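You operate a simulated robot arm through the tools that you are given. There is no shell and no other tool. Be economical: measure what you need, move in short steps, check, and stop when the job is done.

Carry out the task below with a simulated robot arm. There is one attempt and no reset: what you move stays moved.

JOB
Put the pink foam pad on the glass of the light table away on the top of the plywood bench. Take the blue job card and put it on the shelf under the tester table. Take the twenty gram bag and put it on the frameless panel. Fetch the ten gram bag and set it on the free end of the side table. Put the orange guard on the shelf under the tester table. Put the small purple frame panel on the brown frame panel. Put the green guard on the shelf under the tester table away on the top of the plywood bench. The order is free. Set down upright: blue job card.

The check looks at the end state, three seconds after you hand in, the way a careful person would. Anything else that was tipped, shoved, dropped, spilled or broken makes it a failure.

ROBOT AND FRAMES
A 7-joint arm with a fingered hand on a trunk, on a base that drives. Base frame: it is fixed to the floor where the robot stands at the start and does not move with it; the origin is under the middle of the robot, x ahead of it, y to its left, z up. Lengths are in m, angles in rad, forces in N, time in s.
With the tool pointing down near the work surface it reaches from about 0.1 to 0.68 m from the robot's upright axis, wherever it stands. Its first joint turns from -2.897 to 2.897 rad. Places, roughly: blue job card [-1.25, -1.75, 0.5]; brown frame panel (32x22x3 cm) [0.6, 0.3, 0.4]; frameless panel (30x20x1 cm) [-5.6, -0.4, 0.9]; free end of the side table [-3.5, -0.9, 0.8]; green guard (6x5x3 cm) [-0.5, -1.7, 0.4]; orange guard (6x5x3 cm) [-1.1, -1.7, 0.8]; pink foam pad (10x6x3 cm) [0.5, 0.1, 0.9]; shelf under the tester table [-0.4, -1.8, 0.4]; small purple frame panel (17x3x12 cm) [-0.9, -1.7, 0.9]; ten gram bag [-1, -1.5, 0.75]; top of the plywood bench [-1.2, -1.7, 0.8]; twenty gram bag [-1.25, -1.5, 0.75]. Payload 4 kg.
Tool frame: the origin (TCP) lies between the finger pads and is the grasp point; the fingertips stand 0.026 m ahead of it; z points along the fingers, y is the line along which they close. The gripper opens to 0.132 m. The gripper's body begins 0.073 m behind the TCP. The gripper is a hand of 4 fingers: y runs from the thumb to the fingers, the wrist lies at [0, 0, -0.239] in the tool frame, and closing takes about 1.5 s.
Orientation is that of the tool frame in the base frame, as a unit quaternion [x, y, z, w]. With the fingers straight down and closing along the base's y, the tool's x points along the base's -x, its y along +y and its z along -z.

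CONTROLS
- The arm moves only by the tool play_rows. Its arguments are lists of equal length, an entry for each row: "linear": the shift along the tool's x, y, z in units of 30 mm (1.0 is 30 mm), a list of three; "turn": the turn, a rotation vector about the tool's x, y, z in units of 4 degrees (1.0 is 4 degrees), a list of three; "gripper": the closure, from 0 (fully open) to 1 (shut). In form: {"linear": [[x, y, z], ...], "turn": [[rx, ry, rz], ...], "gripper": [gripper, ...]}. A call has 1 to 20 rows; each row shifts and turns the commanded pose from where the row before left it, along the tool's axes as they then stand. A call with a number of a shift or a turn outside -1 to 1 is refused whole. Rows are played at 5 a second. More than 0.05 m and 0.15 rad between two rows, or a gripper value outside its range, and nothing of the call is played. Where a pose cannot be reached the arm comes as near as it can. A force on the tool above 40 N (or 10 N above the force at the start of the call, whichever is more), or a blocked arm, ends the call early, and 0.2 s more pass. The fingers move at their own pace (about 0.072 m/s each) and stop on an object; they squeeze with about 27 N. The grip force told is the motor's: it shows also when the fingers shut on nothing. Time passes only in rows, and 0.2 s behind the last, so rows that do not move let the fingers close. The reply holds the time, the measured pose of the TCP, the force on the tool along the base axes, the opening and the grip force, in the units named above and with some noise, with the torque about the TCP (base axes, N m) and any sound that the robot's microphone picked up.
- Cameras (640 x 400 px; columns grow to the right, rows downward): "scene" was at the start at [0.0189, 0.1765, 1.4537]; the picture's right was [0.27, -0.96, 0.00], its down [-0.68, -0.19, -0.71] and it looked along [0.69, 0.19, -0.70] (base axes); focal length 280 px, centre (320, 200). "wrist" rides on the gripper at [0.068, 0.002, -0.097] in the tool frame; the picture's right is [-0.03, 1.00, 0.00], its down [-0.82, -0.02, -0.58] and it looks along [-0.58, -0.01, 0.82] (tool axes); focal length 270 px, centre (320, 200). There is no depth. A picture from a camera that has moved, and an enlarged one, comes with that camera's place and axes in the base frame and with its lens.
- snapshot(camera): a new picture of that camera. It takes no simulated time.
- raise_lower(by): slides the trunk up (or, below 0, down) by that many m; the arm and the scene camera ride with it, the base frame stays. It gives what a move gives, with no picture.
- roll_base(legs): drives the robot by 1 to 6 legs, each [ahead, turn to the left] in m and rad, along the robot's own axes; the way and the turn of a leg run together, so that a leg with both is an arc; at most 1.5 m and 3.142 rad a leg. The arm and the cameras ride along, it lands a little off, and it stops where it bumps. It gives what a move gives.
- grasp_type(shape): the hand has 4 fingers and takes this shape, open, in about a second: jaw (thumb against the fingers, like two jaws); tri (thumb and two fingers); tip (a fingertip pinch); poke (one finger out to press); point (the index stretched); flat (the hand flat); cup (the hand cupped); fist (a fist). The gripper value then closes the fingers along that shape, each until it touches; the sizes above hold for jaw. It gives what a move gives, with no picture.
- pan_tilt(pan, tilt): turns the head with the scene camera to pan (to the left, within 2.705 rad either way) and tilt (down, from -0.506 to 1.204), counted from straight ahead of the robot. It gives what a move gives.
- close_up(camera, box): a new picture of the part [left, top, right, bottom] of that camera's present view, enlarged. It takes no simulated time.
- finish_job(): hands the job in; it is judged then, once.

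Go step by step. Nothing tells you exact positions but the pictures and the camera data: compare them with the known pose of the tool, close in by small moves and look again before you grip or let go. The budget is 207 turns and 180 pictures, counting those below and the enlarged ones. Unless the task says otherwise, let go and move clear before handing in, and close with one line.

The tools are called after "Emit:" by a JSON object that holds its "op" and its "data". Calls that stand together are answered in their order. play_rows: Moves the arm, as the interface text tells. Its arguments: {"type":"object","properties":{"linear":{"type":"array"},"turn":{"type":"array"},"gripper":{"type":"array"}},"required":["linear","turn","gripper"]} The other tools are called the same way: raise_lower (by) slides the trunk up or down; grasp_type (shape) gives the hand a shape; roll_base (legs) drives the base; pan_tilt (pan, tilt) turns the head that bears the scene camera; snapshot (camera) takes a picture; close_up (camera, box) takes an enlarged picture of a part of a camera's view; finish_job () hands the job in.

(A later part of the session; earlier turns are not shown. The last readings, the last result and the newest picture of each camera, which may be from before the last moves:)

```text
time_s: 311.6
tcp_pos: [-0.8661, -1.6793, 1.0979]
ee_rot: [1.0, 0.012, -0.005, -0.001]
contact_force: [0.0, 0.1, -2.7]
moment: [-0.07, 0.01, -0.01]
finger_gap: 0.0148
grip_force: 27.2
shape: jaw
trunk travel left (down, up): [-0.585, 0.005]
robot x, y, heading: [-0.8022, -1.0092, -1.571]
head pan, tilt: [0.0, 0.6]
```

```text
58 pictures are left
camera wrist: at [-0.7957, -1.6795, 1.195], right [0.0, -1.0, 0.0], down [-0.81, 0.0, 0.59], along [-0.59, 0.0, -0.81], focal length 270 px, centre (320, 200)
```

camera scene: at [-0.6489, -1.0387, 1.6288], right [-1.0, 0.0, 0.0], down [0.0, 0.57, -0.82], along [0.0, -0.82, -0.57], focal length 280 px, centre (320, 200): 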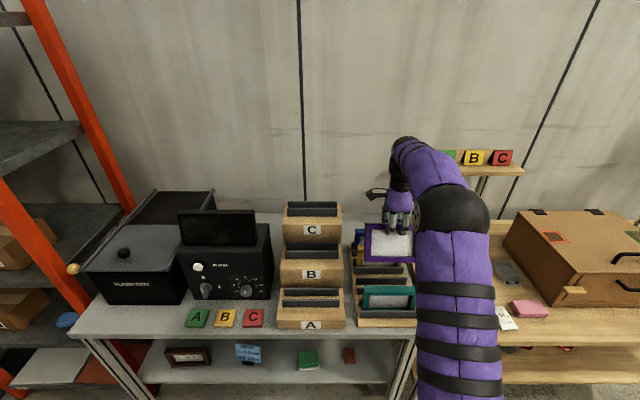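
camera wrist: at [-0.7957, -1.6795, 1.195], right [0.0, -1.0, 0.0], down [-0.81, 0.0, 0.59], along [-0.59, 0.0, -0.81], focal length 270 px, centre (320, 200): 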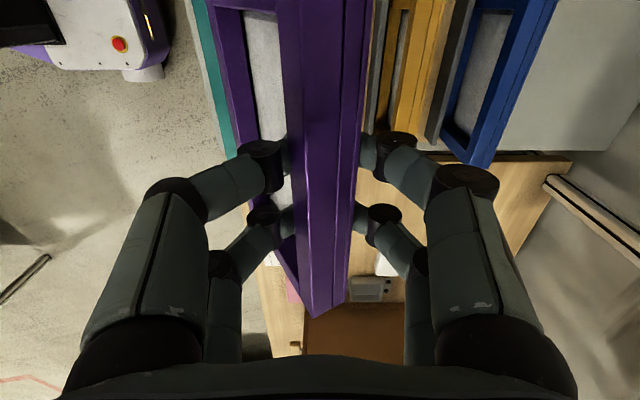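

Emit:
{"op": "close_up", "data": {"camera": "scene", "box": [340, 160, 440, 290]}}

```text
3.08 times, centred on (390, 225) of scene
camera zoom: at [-0.6489, -1.0387, 1.6288], right [-1.0, 0.0, 0.0], down [0.0, 0.57, -0.82], along [0.0, -0.82, -0.57], focal length 863 px, centre (105, 123)
```

zoom: 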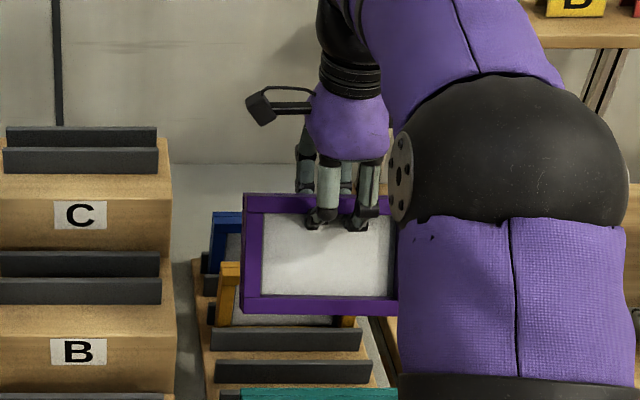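

The panel is out of the rack. It swung about 25° in the fingers (bottom towards me), so I'll turn the hand half round so that tilt works in favour of laying it flat. First I'll retract and back away.

Emit:
{"op": "play_rows", "data": {"linear": [[0, -0.8, 0], [0, -0.8, 0], [0, -0.8, 0], [0, -0.8, 0], [0, -0.8, 0], [0, -0.8, 0]], "turn": [[0, 0, 0], [0, 0, 0], [0, 0, 0], [0, 0, 0], [0, 0, 0], [0, 0, 0]], "gripper": [1, 1, 1, 1, 1, 1]}}

Emit:
{"op": "roll_base", "data": {"legs": [[-0.4, 0]]}}

Emit:
{"op": "play_rows", "data": {"linear": [[0, 0, 0], [0, 0, 0], [0, 0, 0], [0, 0, 0], [0, 0, 0], [0, 0, 0], [0, 0, 0], [0, 0, 0], [0, 0, 0], [0, 0, 0], [0, 0, 0], [0, 0, 0], [0, 0, 0], [0, 0, 0], [0, 0, 0], [0, 0, 0], [0, 0, 0], [0, 0, 0], [0, 0, 0], [0, 0, 0]], "turn": [[0, 0, -1], [0, 0, -1], [0, 0, -1], [0, 0, -1], [0, 0, -1], [0, 0, -1], [0, 0, -1], [0, 0, -1], [0, 0, -1], [0, 0, -1], [0, 0, -1], [0, 0, -1], [0, 0, -1], [0, 0, -1], [0, 0, -1], [0, 0, -1], [0, 0, -1], [0, 0, -1], [0, 0, -1], [0, 0, -1]], "gripper": [1, 1, 1, 1, 1, 1, 1, 1, 1, 1, 1, 1, 1, 1, 1, 1, 1, 1, 1, 1]}}

Emit:
{"op": "play_rows", "data": {"linear": [[0, 0, 0], [0, 0, 0], [0, 0, 0], [0, 0, 0], [0, 0, 0], [0, 0, 0], [0, 0, 0], [0, 0, 0], [0, 0, 0], [0, 0, 0], [0, 0, 0], [0, 0, 0], [0, 0, 0], [0, 0, 0], [0, 0, 0], [0, 0, 0], [0, 0, 0], [0, 0, 0], [0, 0, 0], [0, 0, 0]], "turn": [[0, 0, -1], [0, 0, -1], [0, 0, -1], [0, 0, -1], [0, 0, -1], [0, 0, -1], [0, 0, -1], [0, 0, -1], [0, 0, -1], [0, 0, -1], [0, 0, -1], [0, 0, -1], [0, 0, -1], [0, 0, -1], [0, 0, -1], [0, 0, -1], [0, 0, -1], [0, 0, -1], [0, 0, -1], [0, 0, -1]], "gripper": [1, 1, 1, 1, 1, 1, 1, 1, 1, 1, 1, 1, 1, 1, 1, 1, 1, 1, 1, 1]}}

Emit:
{"op": "play_rows", "data": {"linear": [[0, 0, 0], [0, 0, 0], [0, 0, 0], [0, 0, 0], [0, 0, 0]], "turn": [[0, 0, -1], [0, 0, -1], [0, 0, -1], [0, 0, -1], [0, 0, -1]], "gripper": [1, 1, 1, 1, 1]}}

Emit:
{"op": "snapshot", "data": {"camera": "wrist"}}

```text
time_s: 313.0
tcp_pos: [-0.8705, -1.5353, 1.0978]
ee_rot: [1.0, 0.012, -0.006, 0.001]
contact_force: [-0.2, -0.2, -2.9]
moment: [-0.06, -0.02, 0.0]
finger_gap: 0.0145
grip_force: 26.9
shape: jaw
trunk travel left (down, up): [-0.585, 0.005]
robot x, y, heading: [-0.8065, -1.0124, -1.57]
head pan, tilt: [0.0, 0.6]
```

```text
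time_s: 315.5
tcp_pos: [-0.8705, -1.1313, 1.0979]
ee_rot: [1.0, 0.012, -0.005, 0.001]
contact_force: [0.8, 0.3, -2.8]
moment: [-0.06, -0.01, -0.02]
finger_gap: 0.0146
grip_force: 26.9
shape: jaw
trunk travel left (down, up): [-0.585, 0.005]
robot x, y, heading: [-0.8016, -0.6039, -1.567]
head pan, tilt: [0.0, 0.6]
```

```text
time_s: 319.7
tcp_pos: [-0.87, -1.132, 1.0962]
ee_rot: [0.758, 0.652, -0.004, -0.003]
contact_force: [0.1, -0.8, -3.3]
moment: [-0.03, -0.06, -0.03]
finger_gap: 0.0143
grip_force: 27.1
shape: jaw
trunk travel left (down, up): [-0.585, 0.005]
robot x, y, heading: [-0.7996, -0.6059, -1.565]
head pan, tilt: [0.0, 0.6]
```

```text
time_s: 323.9
tcp_pos: [-0.8702, -1.1316, 1.0966]
ee_rot: [0.16, 0.987, -0.002, -0.006]
contact_force: [-0.1, 0.2, -2.9]
moment: [0.05, -0.06, -0.04]
finger_gap: 0.0143
grip_force: 26.8
shape: jaw
trunk travel left (down, up): [-0.585, 0.005]
robot x, y, heading: [-0.8007, -0.6073, -1.569]
head pan, tilt: [0.0, 0.6]
```

```text
time_s: 325.1
tcp_pos: [-0.869, -1.1314, 1.0967]
ee_rot: [-0.013, 1.0, 0.0, -0.006]
contact_force: [0.1, 0.4, -2.6]
moment: [0.07, -0.07, 0.01]
finger_gap: 0.0143
grip_force: 26.9
shape: jaw
trunk travel left (down, up): [-0.585, 0.005]
robot x, y, heading: [-0.8058, -0.6058, -1.572]
head pan, tilt: [0.0, 0.6]
```

```text
56 pictures are left
camera wrist: at [-0.9365, -1.1311, 1.1957], right [0.0, 1.0, 0.0], down [0.82, 0.0, 0.57], along [0.57, 0.0, -0.82], focal length 270 px, centre (320, 200)
```

wrist: 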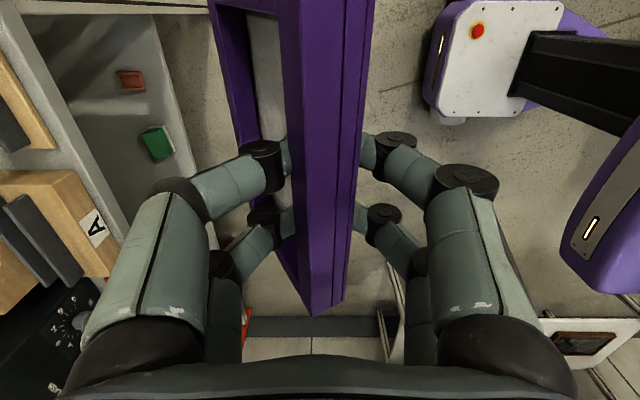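

The panel is stable in the grip. I'll drive to face the light table in front of the brown frame.

Emit:
{"op": "roll_base", "data": {"legs": [[0, 1.57], [0.44, 0], [0, 1.57], [0.98, 0], [0, -1.57]]}}

Emit:
{"op": "raise_lower", "data": {"by": -0.4}}

Emit:
{"op": "pan_tilt", "data": {"pan": 0.0, "tilt": 0.6}}

Emit:
{"op": "snapshot", "data": {"camera": "scene"}}

```text
time_s: 344.6
tcp_pos: [0.1571, 0.4104, 1.0979]
ee_rot: [0.777, -0.63, 0.005, 0.003]
contact_force: [0.1, -0.6, -2.6]
moment: [0.01, 0.08, -0.01]
finger_gap: 0.0141
grip_force: 27.2
shape: jaw
trunk travel left (down, up): [-0.585, 0.005]
robot x, y, heading: [-0.3731, 0.3768, 0.202]
head pan, tilt: [0.0, 0.6]
stopped in leg 5: the robot was blocked; the commanded pose is now the measured one
```

```text
time_s: 348.5
tcp_pos: [0.1569, 0.4111, 0.6969]
ee_rot: [0.777, -0.629, 0.005, 0.003]
contact_force: [0.2, -0.1, -3.1]
moment: [-0.03, 0.07, -0.01]
finger_gap: 0.0137
grip_force: 27.2
shape: jaw
trunk travel left (down, up): [-0.185, 0.405]
robot x, y, heading: [-0.3695, 0.3804, 0.201]
head pan, tilt: [0.0, 0.6]
```

```text
time_s: 349.1
tcp_pos: [0.1576, 0.41, 0.6965]
ee_rot: [0.778, -0.629, 0.005, 0.002]
contact_force: [0.4, -0.2, -3.0]
moment: [-0.02, 0.04, -0.02]
finger_gap: 0.0139
grip_force: 27.4
shape: jaw
trunk travel left (down, up): [-0.185, 0.405]
robot x, y, heading: [-0.3712, 0.3812, 0.2]
head pan, tilt: [0.0, 0.6]
```

```text
55 pictures are left
camera scene: at [-0.3723, 0.5381, 1.2288], right [0.2, -0.98, 0.0], down [-0.55, -0.11, -0.82], along [0.81, 0.16, -0.57], focal length 280 px, centre (320, 200)
```

scene: 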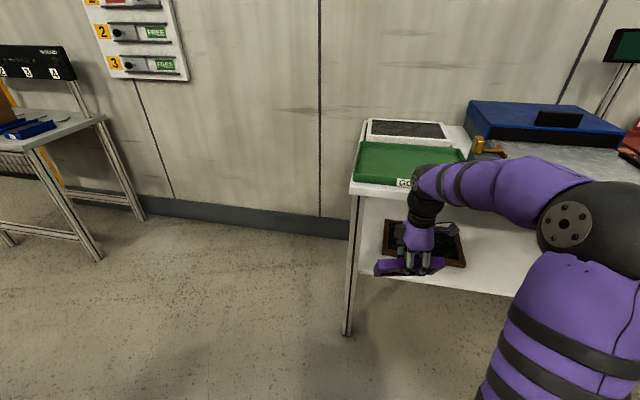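

The base bumped something behind while finishing its turn (heading 0.2). I'll go forward slightly, complete the turn, and look back at what it touched.

Emit:
{"op": "roll_base", "data": {"legs": [[0.1, 0], [0, -0.2]]}}

Emit:
{"op": "pan_tilt", "data": {"pan": 2.6, "tilt": 0.6}}

Emit:
{"op": "snapshot", "data": {"camera": "scene"}}

```text
time_s: 351.0
tcp_pos: [0.2521, 0.3248, 0.6966]
ee_rot: [0.711, -0.703, 0.004, 0.003]
contact_force: [-0.1, 0.4, -2.5]
moment: [0.01, 0.07, -0.03]
finger_gap: 0.0141
grip_force: 27.1
shape: jaw
trunk travel left (down, up): [-0.185, 0.405]
robot x, y, heading: [-0.2722, 0.4033, -0.009]
head pan, tilt: [0.0, 0.6]
```

```text
time_s: 353.3
tcp_pos: [0.2528, 0.3238, 0.6961]
ee_rot: [0.711, -0.704, 0.004, 0.004]
contact_force: [0.1, 0.5, -2.8]
moment: [0.05, 0.03, 0.0]
finger_gap: 0.0137
grip_force: 27.0
shape: jaw
trunk travel left (down, up): [-0.185, 0.405]
robot x, y, heading: [-0.2706, 0.398, -0.002]
head pan, tilt: [2.601, 0.6]
```

```text
54 pictures are left
camera scene: at [-0.4061, 0.6013, 1.2289], right [0.52, 0.85, 0.0], down [0.48, -0.29, -0.83], along [-0.71, 0.43, -0.56], focal length 280 px, centre (320, 200)
```

scene: 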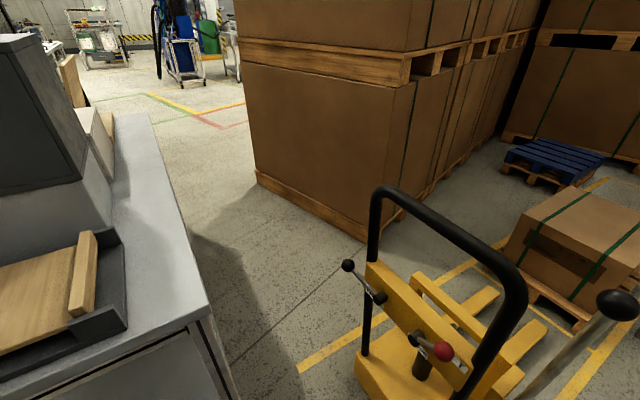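

Nothing was displaced back there. Now I'll retract a bit, lower, and tilt the hand forward so the panel turns towards horizontal.

Emit:
{"op": "play_rows", "data": {"linear": [[0, 0.8, 0], [0, 0.8, 0], [0, 0.8, 0], [0, 0.8, 0]], "turn": [[0, 0, 0], [0, 0, 0], [0, 0, 0], [0, 0, 0]], "gripper": [1, 1, 1, 1]}}

Emit:
{"op": "raise_lower", "data": {"by": -0.16}}

Emit:
{"op": "play_rows", "data": {"linear": [[0, 0, 0], [0, 0, 0], [0, 0, 0], [0, 0, 0], [0, 0, 0], [0, 0, 0], [0, 0, 0], [0, 0, 0], [0, 0, 0], [0, 0, 0]], "turn": [[1, 0, 0], [1, 0, 0], [1, 0, 0], [1, 0, 0], [1, 0, 0], [1, 0, 0], [1, 0, 0], [1, 0, 0], [1, 0, 0], [1, 0, 0]], "gripper": [1, 1, 1, 1, 1, 1, 1, 1, 1, 1]}}

Emit:
{"op": "pan_tilt", "data": {"pan": -0.1, "tilt": 0.6}}

Emit:
{"op": "snapshot", "data": {"camera": "scene"}}

Emit:
{"op": "snapshot", "data": {"camera": "wrist"}}

```text
time_s: 354.3
tcp_pos: [0.1545, 0.325, 0.6965]
ee_rot: [0.71, -0.704, 0.004, 0.003]
contact_force: [-0.4, 0.4, -3.6]
moment: [0.02, 0.11, -0.03]
finger_gap: 0.014
grip_force: 27.1
shape: jaw
trunk travel left (down, up): [-0.185, 0.405]
robot x, y, heading: [-0.2703, 0.4017, -0.004]
head pan, tilt: [2.601, 0.6]
```

```text
time_s: 356.2
tcp_pos: [0.1554, 0.324, 0.5372]
ee_rot: [0.71, -0.704, 0.004, 0.004]
contact_force: [1.1, -0.2, -3.3]
moment: [0.03, 0.07, -0.01]
finger_gap: 0.0142
grip_force: 27.1
shape: jaw
trunk travel left (down, up): [-0.025, 0.565]
robot x, y, heading: [-0.2722, 0.399, -0.001]
head pan, tilt: [2.601, 0.6]
```

```text
time_s: 358.4
tcp_pos: [0.1613, 0.3218, 0.5412]
ee_rot: [0.67, -0.66, 0.244, -0.238]
contact_force: [1.1, -0.2, -2.3]
moment: [0.0, 0.14, -0.03]
finger_gap: 0.0136
grip_force: 27.0
shape: jaw
out of reach, approached as far as the arm can: row 10
trunk travel left (down, up): [-0.025, 0.565]
robot x, y, heading: [-0.2716, 0.4023, -0.003]
head pan, tilt: [2.601, 0.6]
```

```text
time_s: 360.8
tcp_pos: [0.1618, 0.3209, 0.541]
ee_rot: [0.67, -0.659, 0.243, -0.239]
contact_force: [0.5, -1.2, -2.6]
moment: [0.03, 0.11, -0.03]
finger_gap: 0.0142
grip_force: 27.0
shape: jaw
trunk travel left (down, up): [-0.025, 0.565]
robot x, y, heading: [-0.272, 0.4017, -0.006]
head pan, tilt: [-0.099, 0.6]
```

```text
53 pictures are left
camera scene: at [-0.2428, 0.5463, 1.0688], right [-0.1, -0.99, 0.0], down [-0.56, 0.06, -0.82], along [0.82, -0.09, -0.57], focal length 280 px, centre (320, 200)
```

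scene: 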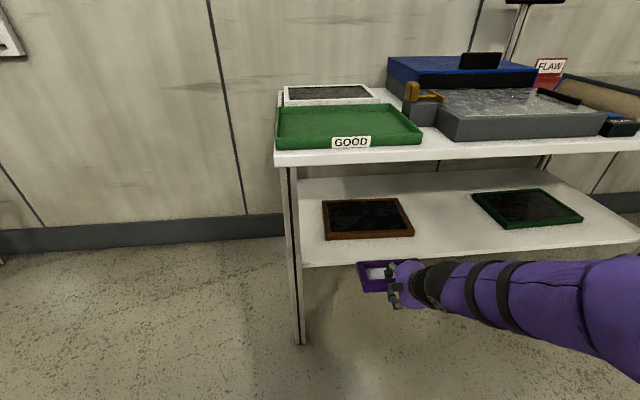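

```text
52 pictures are left
camera wrist: at [0.1005, 0.2525, 0.6159], right [-0.77, 0.01, -0.64], down [-0.36, 0.82, 0.45], along [0.53, 0.58, -0.62], focal length 270 px, centre (320, 200)
```

wrist: 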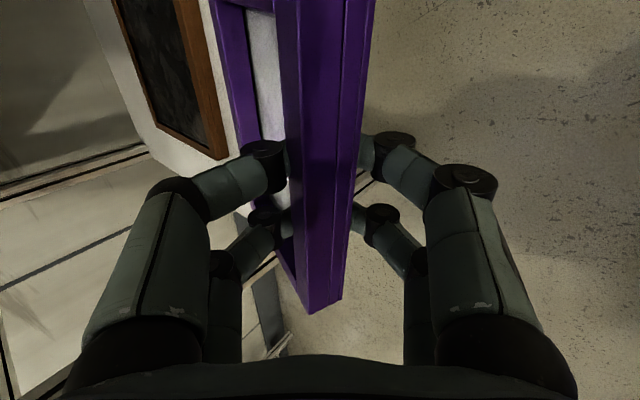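

The view is clear now. The brown frame spans x 0.47–0.70, y 0.14–0.45, so I'll aim the purple panel's centre at (0.585, 0.285). I'll lower and extend, tilt more, then creep in.

Emit:
{"op": "play_rows", "data": {"linear": [[0.4, -0.08, 0.94], [0.4, -0.08, 0.94], [0.4, -0.08, 0.94], [0, 0, 0], [0, 0, 0], [0, 0, 0], [0, 0, 0]], "turn": [[0, 0, 0], [0, 0, 0], [0, 0, 0], [1, 0, 0], [1, 0, 0], [1, 0, 0], [1, 0, 0]], "gripper": [1, 1, 1, 1, 1, 1, 1]}}

Emit:
{"op": "close_up", "data": {"camera": "scene", "box": [280, 160, 480, 320]}}

```text
time_s: 362.4
tcp_pos: [0.2311, 0.2802, 0.4809]
ee_rot: [0.629, -0.619, 0.334, -0.33]
contact_force: [0.2, -0.5, -2.1]
moment: [-0.03, 0.12, -0.01]
finger_gap: 0.0139
grip_force: 26.9
shape: jaw
out of reach, approached as far as the arm can: row 7
trunk travel left (down, up): [-0.025, 0.565]
robot x, y, heading: [-0.2712, 0.3992, -0.004]
head pan, tilt: [-0.099, 0.6]
```

```text
2.50 times, centred on (380, 240) of scene
camera zoom: at [-0.2428, 0.5463, 1.0688], right [-0.1, -0.99, 0.0], down [-0.56, 0.06, -0.82], along [0.82, -0.09, -0.57], focal length 701 px, centre (170, 100)
```

zoom: 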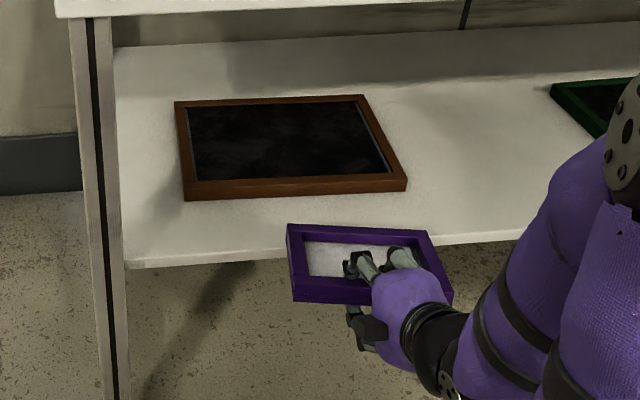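

Emit:
{"op": "roll_base", "data": {"legs": [[0.13, 0]]}}

Emit:
{"op": "play_rows", "data": {"linear": [[0, -0.53, 0.79], [0, -0.53, 0.79], [0, -0.53, 0.79], [0, -0.53, 0.79]], "turn": [[0, 0, 0], [0, 0, 0], [0, 0, 0], [0, 0, 0]], "gripper": [1, 1, 1, 1]}}

Emit:
{"op": "snapshot", "data": {"camera": "scene"}}

Emit:
{"op": "snapshot", "data": {"camera": "wrist"}}

```text
time_s: 363.7
tcp_pos: [0.3618, 0.2807, 0.4824]
ee_rot: [0.629, -0.619, 0.334, -0.33]
contact_force: [1.1, 0.8, -2.6]
moment: [0.03, 0.09, 0.01]
finger_gap: 0.0137
grip_force: 27.4
shape: jaw
trunk travel left (down, up): [-0.025, 0.565]
robot x, y, heading: [-0.1417, 0.3992, -0.0]
head pan, tilt: [-0.099, 0.6]
```

```text
time_s: 364.7
tcp_pos: [0.4759, 0.2819, 0.4811]
ee_rot: [0.629, -0.62, 0.333, -0.33]
contact_force: [-0.2, -0.6, -3.6]
moment: [0.03, 0.12, -0.01]
finger_gap: 0.0139
grip_force: 26.9
shape: jaw
trunk travel left (down, up): [-0.025, 0.565]
robot x, y, heading: [-0.1382, 0.4001, -0.004]
head pan, tilt: [-0.099, 0.6]
```

```text
50 pictures are left
camera scene: at [-0.1115, 0.5456, 1.0688], right [-0.1, -0.99, 0.0], down [-0.56, 0.06, -0.82], along [0.82, -0.09, -0.57], focal length 280 px, centre (320, 200)
```

scene: 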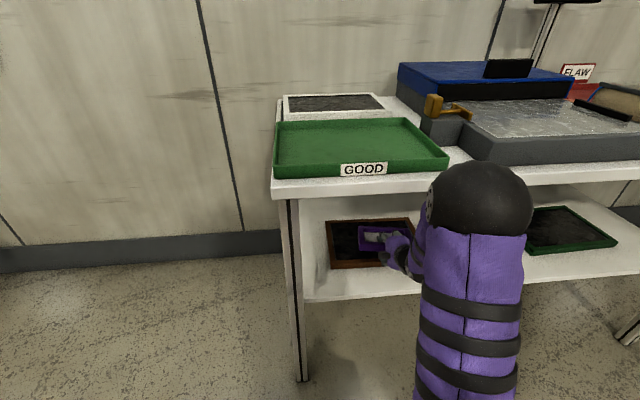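

```text
49 pictures are left
camera wrist: at [0.3969, 0.2131, 0.5355], right [-0.56, 0.01, -0.83], down [-0.47, 0.81, 0.33], along [0.68, 0.58, -0.45], focal length 270 px, centre (320, 200)
```

wrist: 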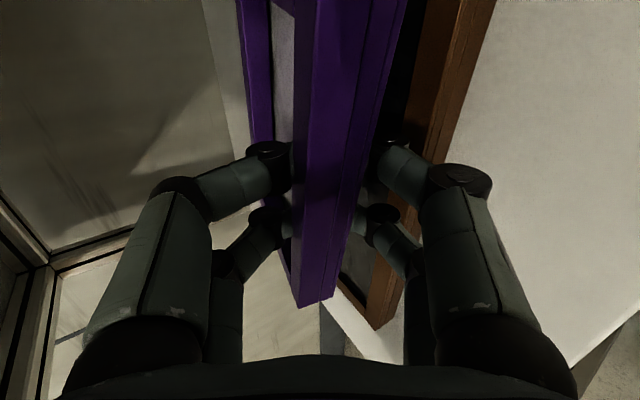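

Emit:
{"op": "close_up", "data": {"camera": "scene", "box": [290, 190, 450, 310]}}

```text
3.33 times, centred on (370, 250) of scene
camera zoom: at [-0.1115, 0.5456, 1.0688], right [-0.1, -0.99, 0.0], down [-0.56, 0.06, -0.82], along [0.82, -0.09, -0.57], focal length 935 px, centre (153, 33)
```

zoom: 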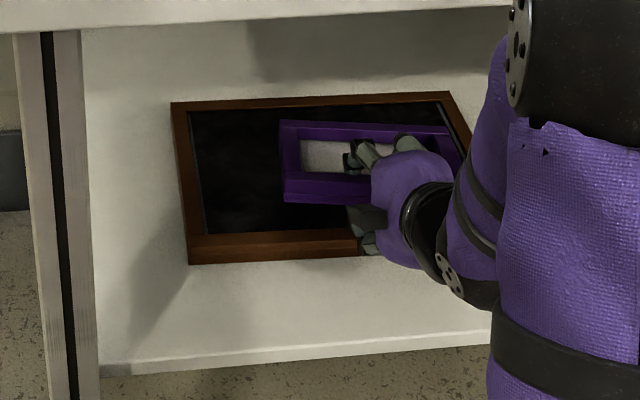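

I'll shift 5 cm deeper and 2.7 cm left to centre over the brown frame, then lower towards contact.

Emit:
{"op": "play_rows", "data": {"linear": [[-0.45, -0.47, 0.69], [-0.45, -0.47, 0.69], [0, 0.28, 0.19], [0, 0.28, 0.19], [0, 0.28, 0.19]], "turn": [[0, 0, 0], [0, 0, 0], [0, 0, 0], [0, 0, 0], [0, 0, 0]], "gripper": [1, 1, 1, 1, 1]}}

Emit:
{"op": "close_up", "data": {"camera": "scene", "box": [290, 190, 450, 310]}}

```text
time_s: 365.9
tcp_pos: [0.5275, 0.3088, 0.4552]
ee_rot: [0.628, -0.619, 0.334, -0.333]
contact_force: [-0.5, 1.6, 8.7]
moment: [0.28, 0.56, -0.02]
finger_gap: 0.0137
grip_force: 27.1
shape: jaw
trunk travel left (down, up): [-0.025, 0.565]
robot x, y, heading: [-0.1417, 0.3999, -0.002]
head pan, tilt: [-0.099, 0.6]
```

```text
3.33 times, centred on (370, 250) of scene
camera zoom: at [-0.1121, 0.5458, 1.0691], right [-0.1, -0.99, 0.0], down [-0.56, 0.06, -0.83], along [0.82, -0.09, -0.56], focal length 935 px, centre (153, 33)
```

zoom: 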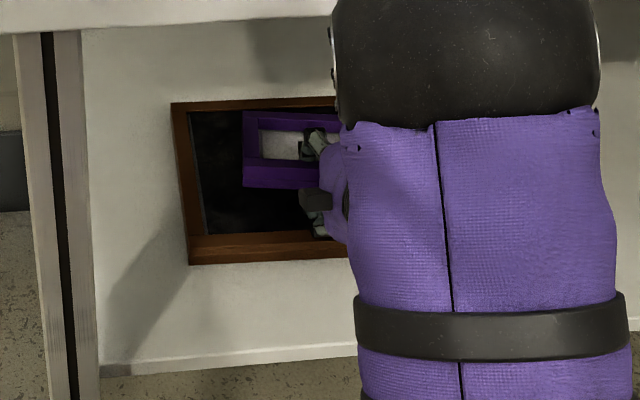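

Emit:
{"op": "play_rows", "data": {"linear": [[0, -0.1, -0.07], [0, 0, 0], [0, 0, 0], [0, 0.14, 0.09], [0, 0.14, 0.09], [0, 0.08, 0.06]], "turn": [[0, 0, 0], [1, 0, 0], [1, 0, 0], [0, 0, 0], [0, 0, 0], [0, 0, 0]], "gripper": [1, 1, 1, 1, 1, 1]}}

Emit:
{"op": "snapshot", "data": {"camera": "wrist"}}

```text
time_s: 366.9
tcp_pos: [0.5299, 0.308, 0.4586]
ee_rot: [0.601, -0.591, 0.382, -0.379]
contact_force: [-1.0, 1.4, 15.6]
moment: [0.11, 0.95, 0.08]
finger_gap: 0.0122
grip_force: 27.0
shape: jaw
trunk travel left (down, up): [-0.025, 0.565]
robot x, y, heading: [-0.1436, 0.3988, -0.004]
head pan, tilt: [-0.099, 0.6]
stopped in row 5: the force on the tool passed its limit at 45 N (the readings are from after the stop); the commanded pose is now the measured one
```

```text
46 pictures are left
camera wrist: at [0.4428, 0.2387, 0.4997], right [-0.42, 0.01, -0.91], down [-0.52, 0.81, 0.25], along [0.74, 0.58, -0.34], focal length 270 px, centre (320, 200)
```

wrist: 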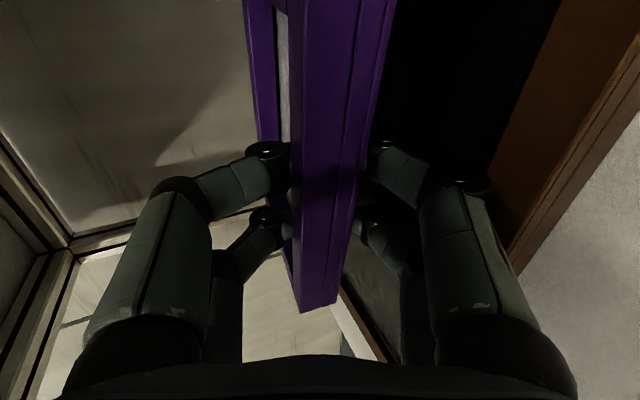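

The lower knuckles meet the brown rim first. I'll go back to 56° tilt so the panel's far edge rests first, then open slowly for a short, soft settle.

Emit:
{"op": "play_rows", "data": {"linear": [[0, 0, 0], [0, 0, 0], [0, 0.1, 0.07], [0, 0.1, 0.07], [0, 0.05, 0.03]], "turn": [[-1, 0, 0], [-1.0, 0, 0], [-0.5, 0, 0], [0, 0, 0], [0, 0, 0]], "gripper": [1, 1, 1, 1, 1]}}

Emit:
{"op": "close_up", "data": {"camera": "scene", "box": [320, 200, 420, 280]}}

```text
time_s: 368.1
tcp_pos: [0.5296, 0.3084, 0.4518]
ee_rot: [0.632, -0.621, 0.33, -0.327]
contact_force: [-6.6, 1.8, 31.1]
moment: [0.43, -0.06, 0.22]
finger_gap: 0.013
grip_force: 27.0
shape: jaw
trunk travel left (down, up): [-0.025, 0.565]
robot x, y, heading: [-0.1423, 0.402, -0.009]
head pan, tilt: [-0.099, 0.6]
```

```text
5.00 times, centred on (370, 240) of scene
camera zoom: at [-0.1142, 0.546, 1.0693], right [-0.1, -0.99, 0.0], down [-0.56, 0.06, -0.83], along [0.82, -0.09, -0.56], focal length 1402 px, centre (70, 0)
```

zoom: 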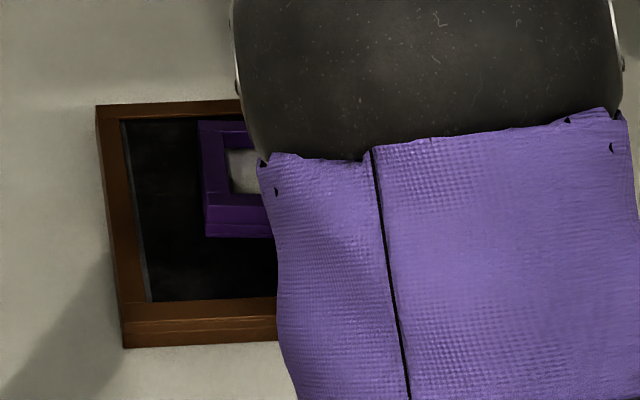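

Emit:
{"op": "play_rows", "data": {"linear": [[0, -0.08, -0.05], [0, -0.1, -0.07], [0, -0.1, -0.07], [0, -0.1, -0.07], [0, 0, 0]], "turn": [[0, 0, 0], [0, 0, 0], [0, 0, 0], [0, 0, 0], [0, 0, 0]], "gripper": [0.85, 0.78, 0.72, 0.66, 0.66]}}

Emit:
{"op": "snapshot", "data": {"camera": "wrist"}}

Emit:
{"op": "close_up", "data": {"camera": "scene", "box": [320, 200, 420, 280]}}

```text
time_s: 369.3
tcp_pos: [0.5279, 0.3072, 0.4608]
ee_rot: [0.633, -0.623, 0.327, -0.323]
contact_force: [3.7, -0.2, 8.9]
moment: [-0.05, 0.11, -0.01]
finger_gap: 0.0412
grip_force: 0.1
shape: jaw
trunk travel left (down, up): [-0.025, 0.565]
robot x, y, heading: [-0.1405, 0.3973, -0.003]
head pan, tilt: [-0.099, 0.6]
```

```text
44 pictures are left
camera wrist: at [0.4499, 0.2393, 0.5165], right [-0.58, 0.01, -0.82], down [-0.47, 0.82, 0.34], along [0.67, 0.58, -0.47], focal length 270 px, centre (320, 200)
```

wrist: 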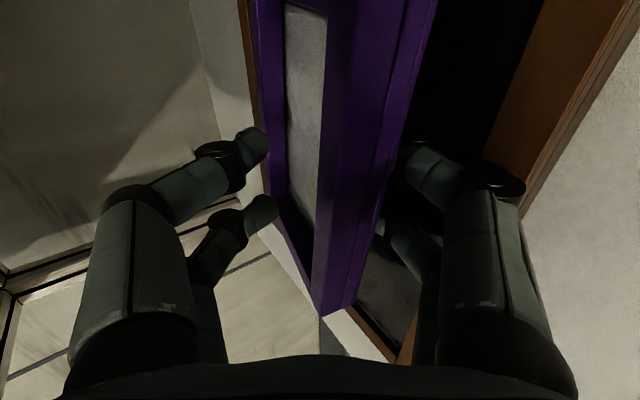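

```text
5.00 times, centred on (370, 240) of scene
camera zoom: at [-0.1123, 0.5458, 1.0688], right [-0.1, -0.99, 0.0], down [-0.56, 0.06, -0.83], along [0.82, -0.09, -0.56], focal length 1402 px, centre (70, 0)
```

zoom: 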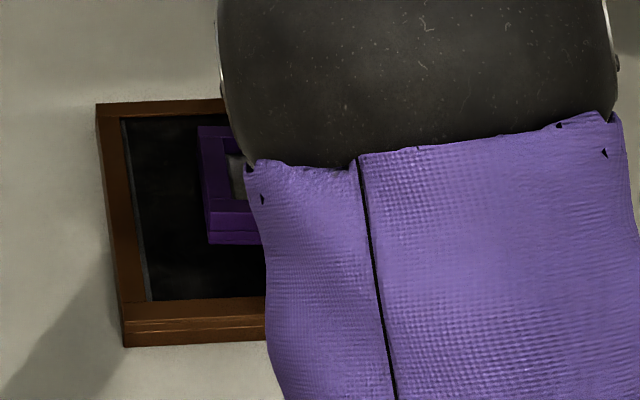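

Released, with the panel's rear resting on the lower fingers. I'll slide the hand straight back.

Emit:
{"op": "play_rows", "data": {"linear": [[0, 0.25, -0.37], [0, 0.37, -0.55], [0, 0.37, -0.55], [0, 0.37, -0.55], [0, 0.37, -0.55]], "turn": [[0, 0, 0], [0, 0, 0], [0, 0, 0], [0, 0, 0], [0, 0, 0]], "gripper": [0.66, 0.66, 0.66, 0.66, 0.66]}}

Emit:
{"op": "close_up", "data": {"camera": "scene", "box": [290, 190, 450, 310]}}

Emit:
{"op": "snapshot", "data": {"camera": "wrist"}}

```text
time_s: 370.5
tcp_pos: [0.435, 0.3071, 0.4633]
ee_rot: [0.633, -0.623, 0.326, -0.323]
contact_force: [5.0, -1.4, 8.3]
moment: [0.0, 0.13, 0.04]
finger_gap: 0.0416
grip_force: 0.1
shape: jaw
trunk travel left (down, up): [-0.025, 0.565]
robot x, y, heading: [-0.1421, 0.4013, -0.001]
head pan, tilt: [-0.099, 0.6]
```

```text
3.33 times, centred on (370, 250) of scene
camera zoom: at [-0.1121, 0.5458, 1.0688], right [-0.1, -0.99, 0.0], down [-0.56, 0.06, -0.83], along [0.82, -0.09, -0.56], focal length 935 px, centre (153, 33)
```

zoom: 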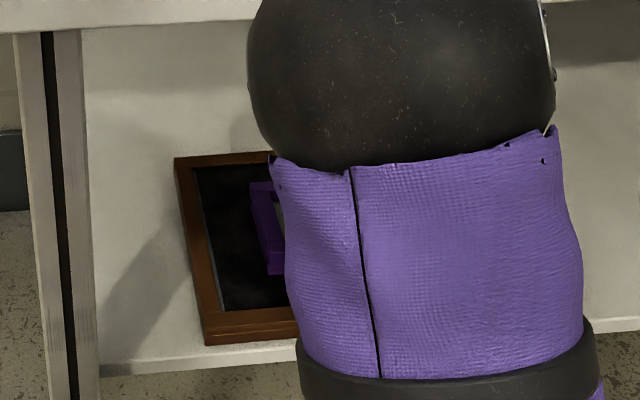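

```text
41 pictures are left
camera wrist: at [0.3572, 0.2384, 0.5188], right [-0.58, 0.01, -0.82], down [-0.47, 0.82, 0.34], along [0.67, 0.58, -0.47], focal length 270 px, centre (320, 200)
```

wrist: 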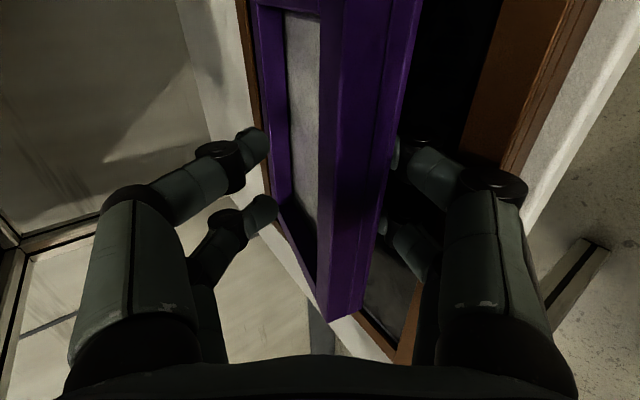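

Pulling back dragged the brown frame about 9 cm because my lower fingers are behind its front rim. I'll regrip the purple bar and push forward so its far edge pushes the brown frame back to where it was, then set the panel down with my fingers outside the rim.

Emit:
{"op": "play_rows", "data": {"linear": [[0, 0, 0], [0, 0, 0], [0, 0, 0], [0, -0.28, 0.41], [0, -0.28, 0.41], [0, -0.28, 0.41], [0, -0.28, 0.41]], "turn": [[0, 0, 0], [0, 0, 0], [0, 0, 0], [0, 0, 0], [0, 0, 0], [0, 0, 0], [0, 0, 0]], "gripper": [1, 1, 1, 1, 1, 1, 1]}}

Emit:
{"op": "close_up", "data": {"camera": "scene", "box": [290, 190, 450, 310]}}

```text
time_s: 372.1
tcp_pos: [0.4953, 0.308, 0.4611]
ee_rot: [0.633, -0.623, 0.327, -0.323]
contact_force: [-5.5, -1.3, 7.8]
moment: [0.31, -0.72, 0.09]
finger_gap: 0.0001
grip_force: 27.3
shape: jaw
trunk travel left (down, up): [-0.025, 0.565]
robot x, y, heading: [-0.1413, 0.4004, -0.011]
head pan, tilt: [-0.099, 0.6]
```

```text
3.33 times, centred on (370, 250) of scene
camera zoom: at [-0.1126, 0.5458, 1.0689], right [-0.1, -0.99, 0.0], down [-0.56, 0.06, -0.83], along [0.82, -0.09, -0.56], focal length 935 px, centre (153, 33)
```

zoom: 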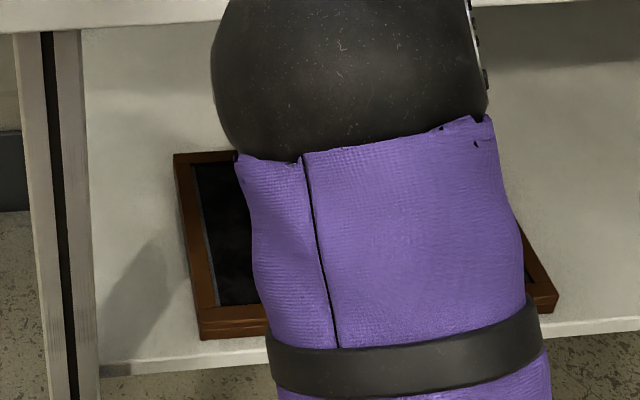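

Emit:
{"op": "snapshot", "data": {"camera": "wrist"}}

```text
39 pictures are left
camera wrist: at [0.4169, 0.2387, 0.5185], right [-0.58, 0.01, -0.82], down [-0.47, 0.82, 0.34], along [0.67, 0.58, -0.46], focal length 270 px, centre (320, 200)
```

wrist: 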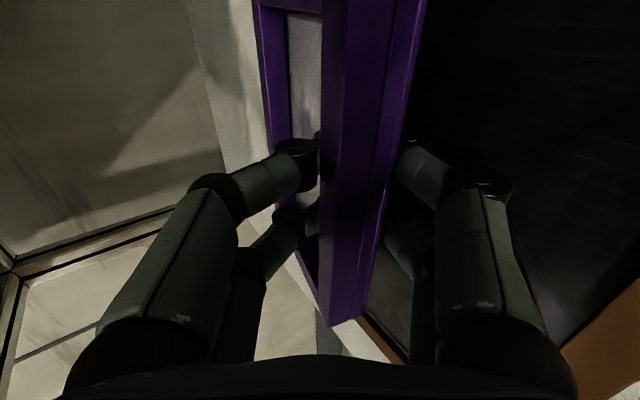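

The push force shows the panel's edge has now engaged the far rim. I'll keep pushing until the frame is back.

Emit:
{"op": "play_rows", "data": {"linear": [[0, -0.28, 0.41], [0, -0.28, 0.41], [0, -0.28, 0.41], [0, -0.28, 0.41]], "turn": [[0, 0, 0], [0, 0, 0], [0, 0, 0], [0, 0, 0]], "gripper": [1, 1, 1, 1]}}

Emit:
{"op": "close_up", "data": {"camera": "scene", "box": [290, 190, 450, 310]}}

```text
time_s: 373.1
tcp_pos: [0.5553, 0.3085, 0.4611]
ee_rot: [0.632, -0.623, 0.328, -0.323]
contact_force: [-5.7, -0.4, 10.2]
moment: [0.35, -0.79, 0.11]
finger_gap: 0.0
grip_force: 26.7
shape: jaw
trunk travel left (down, up): [-0.025, 0.565]
robot x, y, heading: [-0.1444, 0.401, -0.003]
head pan, tilt: [-0.099, 0.6]
```

```text
3.33 times, centred on (370, 250) of scene
camera zoom: at [-0.1127, 0.5458, 1.0689], right [-0.1, -0.99, 0.0], down [-0.56, 0.06, -0.83], along [0.82, -0.09, -0.56], focal length 935 px, centre (153, 33)
```

zoom: 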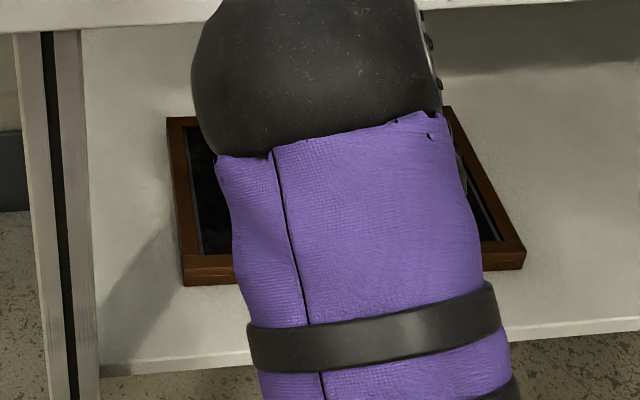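

Emit:
{"op": "play_rows", "data": {"linear": [[0, -0.24, 0.36], [0, -0.24, 0.36]], "turn": [[0, 0, 0], [0, 0, 0]], "gripper": [1, 1]}}

Emit:
{"op": "close_up", "data": {"camera": "scene", "box": [290, 190, 450, 310]}}

Emit:
{"op": "snapshot", "data": {"camera": "wrist"}}

```text
time_s: 373.7
tcp_pos: [0.5807, 0.3081, 0.4608]
ee_rot: [0.633, -0.623, 0.327, -0.325]
contact_force: [-5.9, 1.9, 11.9]
moment: [0.43, -0.88, 0.11]
finger_gap: 0.0001
grip_force: 27.2
shape: jaw
trunk travel left (down, up): [-0.025, 0.565]
robot x, y, heading: [-0.1399, 0.4039, -0.006]
head pan, tilt: [-0.099, 0.6]
```

```text
3.33 times, centred on (370, 250) of scene
camera zoom: at [-0.1128, 0.5458, 1.0689], right [-0.1, -0.99, 0.0], down [-0.56, 0.06, -0.83], along [0.82, -0.09, -0.56], focal length 935 px, centre (153, 33)
```

zoom: 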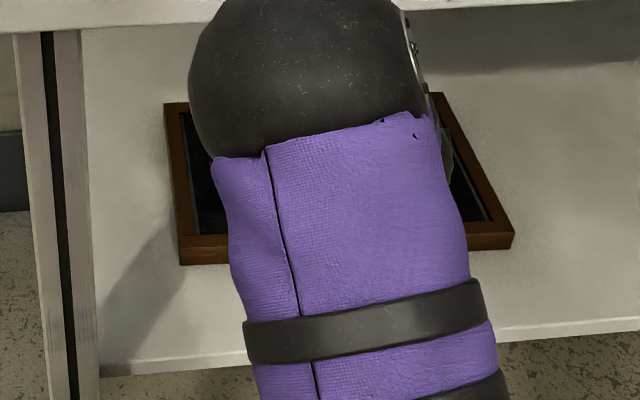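

```text
36 pictures are left
camera wrist: at [0.5026, 0.2396, 0.5168], right [-0.58, 0.01, -0.82], down [-0.47, 0.81, 0.34], along [0.67, 0.58, -0.46], focal length 270 px, centre (320, 200)
```

wrist: 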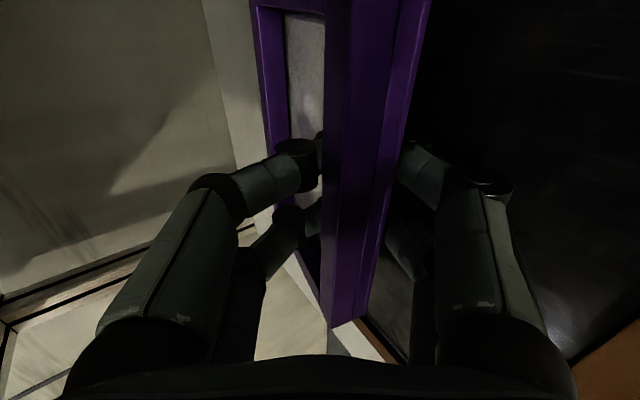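

The brown frame is back in place. The grip is hooked behind the bar, so I'll lift the panel out, rest it on the shelf's front strip with its bar overhanging the edge, and regrip just the bar.

Emit:
{"op": "play_rows", "data": {"linear": [[0, -0.46, -0.31], [0, -0.46, -0.31], [0, -0.46, -0.31]], "turn": [[0, 0, 0], [0, 0, 0], [0, 0, 0]], "gripper": [1, 1, 1]}}

Emit:
{"op": "roll_base", "data": {"legs": [[-0.13, 0]]}}

Emit:
{"op": "play_rows", "data": {"linear": [[0, 0.46, -0.69], [0, 0.46, -0.69], [0, 0.46, -0.69], [0, 0.46, -0.69]], "turn": [[0, 0, 0], [0, 0, 0], [0, 0, 0], [0, 0, 0]], "gripper": [1, 1, 1, 1]}}

Emit:
{"op": "close_up", "data": {"camera": "scene", "box": [290, 170, 450, 290]}}

```text
time_s: 374.5
tcp_pos: [0.5771, 0.3105, 0.4938]
ee_rot: [0.637, -0.627, 0.318, -0.317]
contact_force: [0.8, 0.0, -3.2]
moment: [0.01, 0.09, -0.01]
finger_gap: 0.0
grip_force: 27.3
shape: jaw
trunk travel left (down, up): [-0.025, 0.565]
robot x, y, heading: [-0.1403, 0.4029, -0.008]
head pan, tilt: [-0.099, 0.6]
```

```text
time_s: 375.8
tcp_pos: [0.4518, 0.3101, 0.5094]
ee_rot: [0.633, -0.623, 0.326, -0.324]
contact_force: [-0.3, -0.3, -2.9]
moment: [0.02, 0.06, -0.01]
finger_gap: 0.0
grip_force: 26.9
shape: jaw
trunk travel left (down, up): [-0.025, 0.565]
robot x, y, heading: [-0.2714, 0.4002, -0.007]
head pan, tilt: [-0.099, 0.6]
```

```text
time_s: 376.8
tcp_pos: [0.3534, 0.3089, 0.5123]
ee_rot: [0.633, -0.624, 0.326, -0.323]
contact_force: [-0.1, -0.2, -1.6]
moment: [0.01, 0.1, 0.01]
finger_gap: 0.0
grip_force: 26.5
shape: jaw
trunk travel left (down, up): [-0.025, 0.565]
robot x, y, heading: [-0.2738, 0.3987, -0.003]
head pan, tilt: [-0.099, 0.6]
```

```text
3.33 times, centred on (370, 230) of scene
camera zoom: at [-0.242, 0.5463, 1.0688], right [-0.1, -0.99, 0.0], down [-0.56, 0.06, -0.82], along [0.82, -0.09, -0.57], focal length 935 px, centre (153, 100)
```

zoom: 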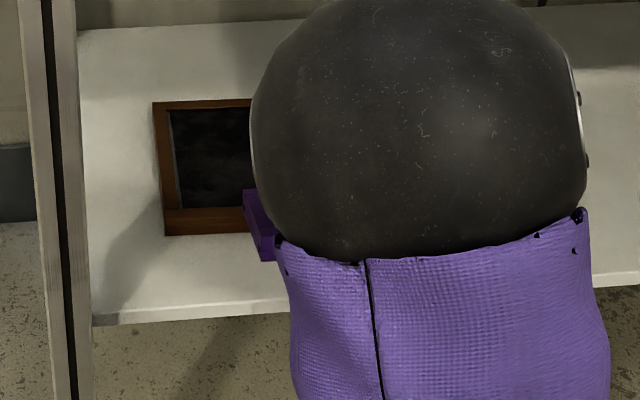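

The rear edge overhangs the shelf by about 3.6 cm now. I'll move 1 cm further back and lower until the panel rests on the shelf edge.

Emit:
{"op": "play_rows", "data": {"linear": [[0, 0.18, -0.28], [0, 0.41, 0.28], [0, 0.41, 0.28], [0, 0.41, 0.28], [0, 0.28, 0.19], [0, 0.14, 0.09], [0, 0.14, 0.09], [0, 0.14, 0.09], [0, 0.14, 0.09], [0, 0.14, 0.09]], "turn": [[0, 0, 0], [0, 0, 0], [0, 0, 0], [0, 0, 0], [0, 0, 0], [0, 0, 0], [0, 0, 0], [0, 0, 0], [0, 0, 0], [0, 0, 0]], "gripper": [1, 1, 1, 1, 1, 1, 1, 1, 1, 1]}}

Emit:
{"op": "snapshot", "data": {"camera": "wrist"}}

```text
time_s: 379.0
tcp_pos: [0.3395, 0.3086, 0.4346]
ee_rot: [0.632, -0.623, 0.328, -0.325]
contact_force: [-5.5, -0.5, 15.6]
moment: [0.56, -1.37, 0.2]
finger_gap: 0.0
grip_force: 27.0
shape: jaw
trunk travel left (down, up): [-0.025, 0.565]
robot x, y, heading: [-0.2724, 0.4011, -0.007]
head pan, tilt: [-0.099, 0.6]
```

```text
34 pictures are left
camera wrist: at [0.261, 0.2387, 0.4905], right [-0.57, 0.01, -0.82], down [-0.47, 0.82, 0.34], along [0.67, 0.58, -0.46], focal length 270 px, centre (320, 200)
```

wrist: 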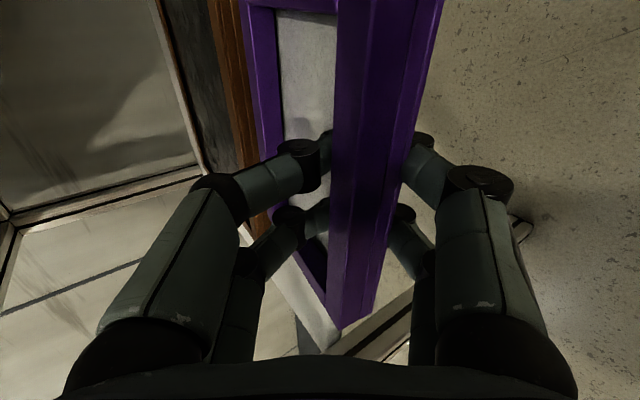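

Emit:
{"op": "play_rows", "data": {"linear": [[0, -0.05, -0.03], [0, 0, 0], [0, 0, 0], [0, 0.1, 0.07], [0, 0.14, 0.09], [0, 0.14, 0.09], [0, 0.14, 0.09]], "turn": [[0, 0, 0], [0, 0, 0], [0, 0, 0], [0, 0, 0], [0, 0, 0], [0, 0, 0], [0, 0, 0]], "gripper": [0.85, 0.75, 0.65, 0.6, 0.55, 0.55, 0.55]}}

Emit:
{"op": "snapshot", "data": {"camera": "wrist"}}

```text
time_s: 380.6
tcp_pos: [0.3389, 0.3089, 0.4159]
ee_rot: [0.633, -0.623, 0.326, -0.323]
contact_force: [0.1, -1.0, -0.1]
moment: [0.0, 0.0, 0.0]
finger_gap: 0.059
grip_force: 0.1
shape: jaw
trunk travel left (down, up): [-0.025, 0.565]
robot x, y, heading: [-0.2721, 0.4019, -0.003]
head pan, tilt: [-0.099, 0.6]
```

```text
33 pictures are left
camera wrist: at [0.2607, 0.239, 0.4724], right [-0.58, 0.01, -0.82], down [-0.47, 0.81, 0.34], along [0.67, 0.58, -0.47], focal length 270 px, centre (320, 200)
```

wrist: 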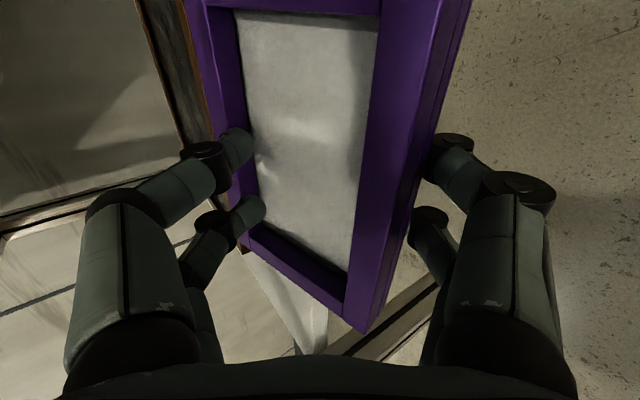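

The panel now rests by itself on the shelf edge with no load on the hand, so this release method works. I'll regrip the same way and repeat it on the brown frame's front rim, then push the panel fully on.

Emit:
{"op": "play_rows", "data": {"linear": [[0, -0.1, -0.07], [0, 0, 0], [0, 0, 0], [0, 0, 0], [0, 0, 0], [0, -0.28, -0.19], [0, -0.28, -0.19], [0, -0.46, -0.31], [0, -0.46, -0.31], [0, -0.46, -0.31]], "turn": [[0, 0, 0], [0, 0, 0], [0, 0, 0], [0, 0, 0], [0, 0, 0], [0, 0, 0], [0, 0, 0], [0, 0, 0], [0, 0, 0], [0, 0, 0]], "gripper": [0.7, 1, 1, 1, 1, 1, 1, 1, 1, 1]}}

Emit:
{"op": "snapshot", "data": {"camera": "wrist"}}

```text
time_s: 382.8
tcp_pos: [0.3412, 0.308, 0.4903]
ee_rot: [0.634, -0.623, 0.326, -0.323]
contact_force: [-0.1, -0.4, -3.2]
moment: [0.04, 0.07, 0.0]
finger_gap: 0.0019
grip_force: 27.5
shape: jaw
trunk travel left (down, up): [-0.025, 0.565]
robot x, y, heading: [-0.2727, 0.4047, -0.006]
head pan, tilt: [-0.099, 0.6]
```

```text
32 pictures are left
camera wrist: at [0.2628, 0.2396, 0.5459], right [-0.58, 0.01, -0.82], down [-0.47, 0.82, 0.34], along [0.67, 0.58, -0.47], focal length 270 px, centre (320, 200)
```

wrist: 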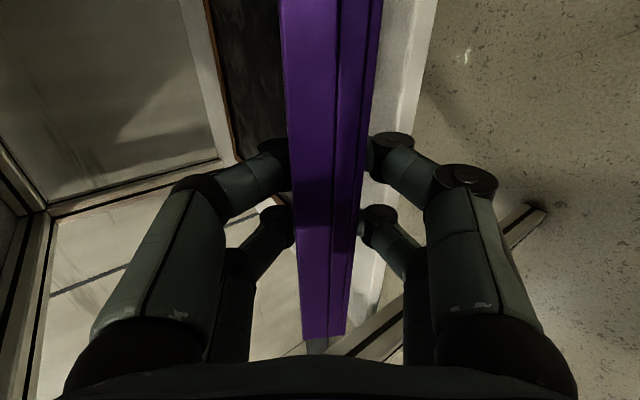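

Emit:
{"op": "play_rows", "data": {"linear": [[0, -0.46, -0.31], [0, -0.46, -0.31], [0, -0.46, -0.31], [0, -0.11, 0.17]], "turn": [[0, 0, 0], [0, 0, 0], [0, 0, 0], [0, 0, 0]], "gripper": [1, 1, 1, 1]}}

Emit:
{"op": "roll_base", "data": {"legs": [[0.11, 0]]}}

Emit:
{"op": "play_rows", "data": {"linear": [[0, 0.41, 0.28], [0, 0.41, 0.28], [0, 0.41, 0.28], [0, 0.28, 0.19], [0, 0.28, 0.19], [0, 0.14, 0.09], [0, 0.14, 0.09], [0, 0.14, 0.09]], "turn": [[0, 0, 0], [0, 0, 0], [0, 0, 0], [0, 0, 0], [0, 0, 0], [0, 0, 0], [0, 0, 0], [0, 0, 0]], "gripper": [1, 1, 1, 1, 1, 1, 1, 1]}}

Emit:
{"op": "close_up", "data": {"camera": "scene", "box": [290, 180, 450, 300]}}

```text
time_s: 383.8
tcp_pos: [0.3474, 0.3095, 0.5394]
ee_rot: [0.634, -0.623, 0.326, -0.323]
contact_force: [0.1, 0.2, -1.9]
moment: [0.02, 0.1, 0.02]
finger_gap: 0.0015
grip_force: 27.1
shape: jaw
trunk travel left (down, up): [-0.025, 0.565]
robot x, y, heading: [-0.2698, 0.4017, -0.005]
head pan, tilt: [-0.099, 0.6]
```

```text
time_s: 385.0
tcp_pos: [0.4575, 0.3077, 0.5387]
ee_rot: [0.633, -0.623, 0.327, -0.322]
contact_force: [-0.2, -0.4, -2.5]
moment: [0.05, 0.05, 0.02]
finger_gap: 0.0017
grip_force: 27.4
shape: jaw
trunk travel left (down, up): [-0.025, 0.565]
robot x, y, heading: [-0.1635, 0.4009, -0.007]
head pan, tilt: [-0.099, 0.6]
```

```text
time_s: 386.8
tcp_pos: [0.4556, 0.3069, 0.4602]
ee_rot: [0.633, -0.623, 0.328, -0.324]
contact_force: [-2.6, 0.1, 4.1]
moment: [0.06, -0.33, 0.05]
finger_gap: 0.0016
grip_force: 27.3
shape: jaw
trunk travel left (down, up): [-0.025, 0.565]
robot x, y, heading: [-0.1628, 0.4004, -0.007]
head pan, tilt: [-0.099, 0.6]
```

```text
3.33 times, centred on (370, 240) of scene
camera zoom: at [-0.1324, 0.5458, 1.0689], right [-0.1, -0.99, 0.0], down [-0.56, 0.06, -0.83], along [0.82, -0.09, -0.56], focal length 935 px, centre (153, 67)
```

zoom: 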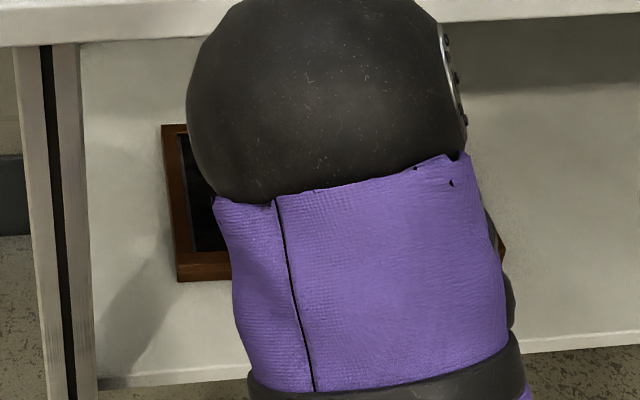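

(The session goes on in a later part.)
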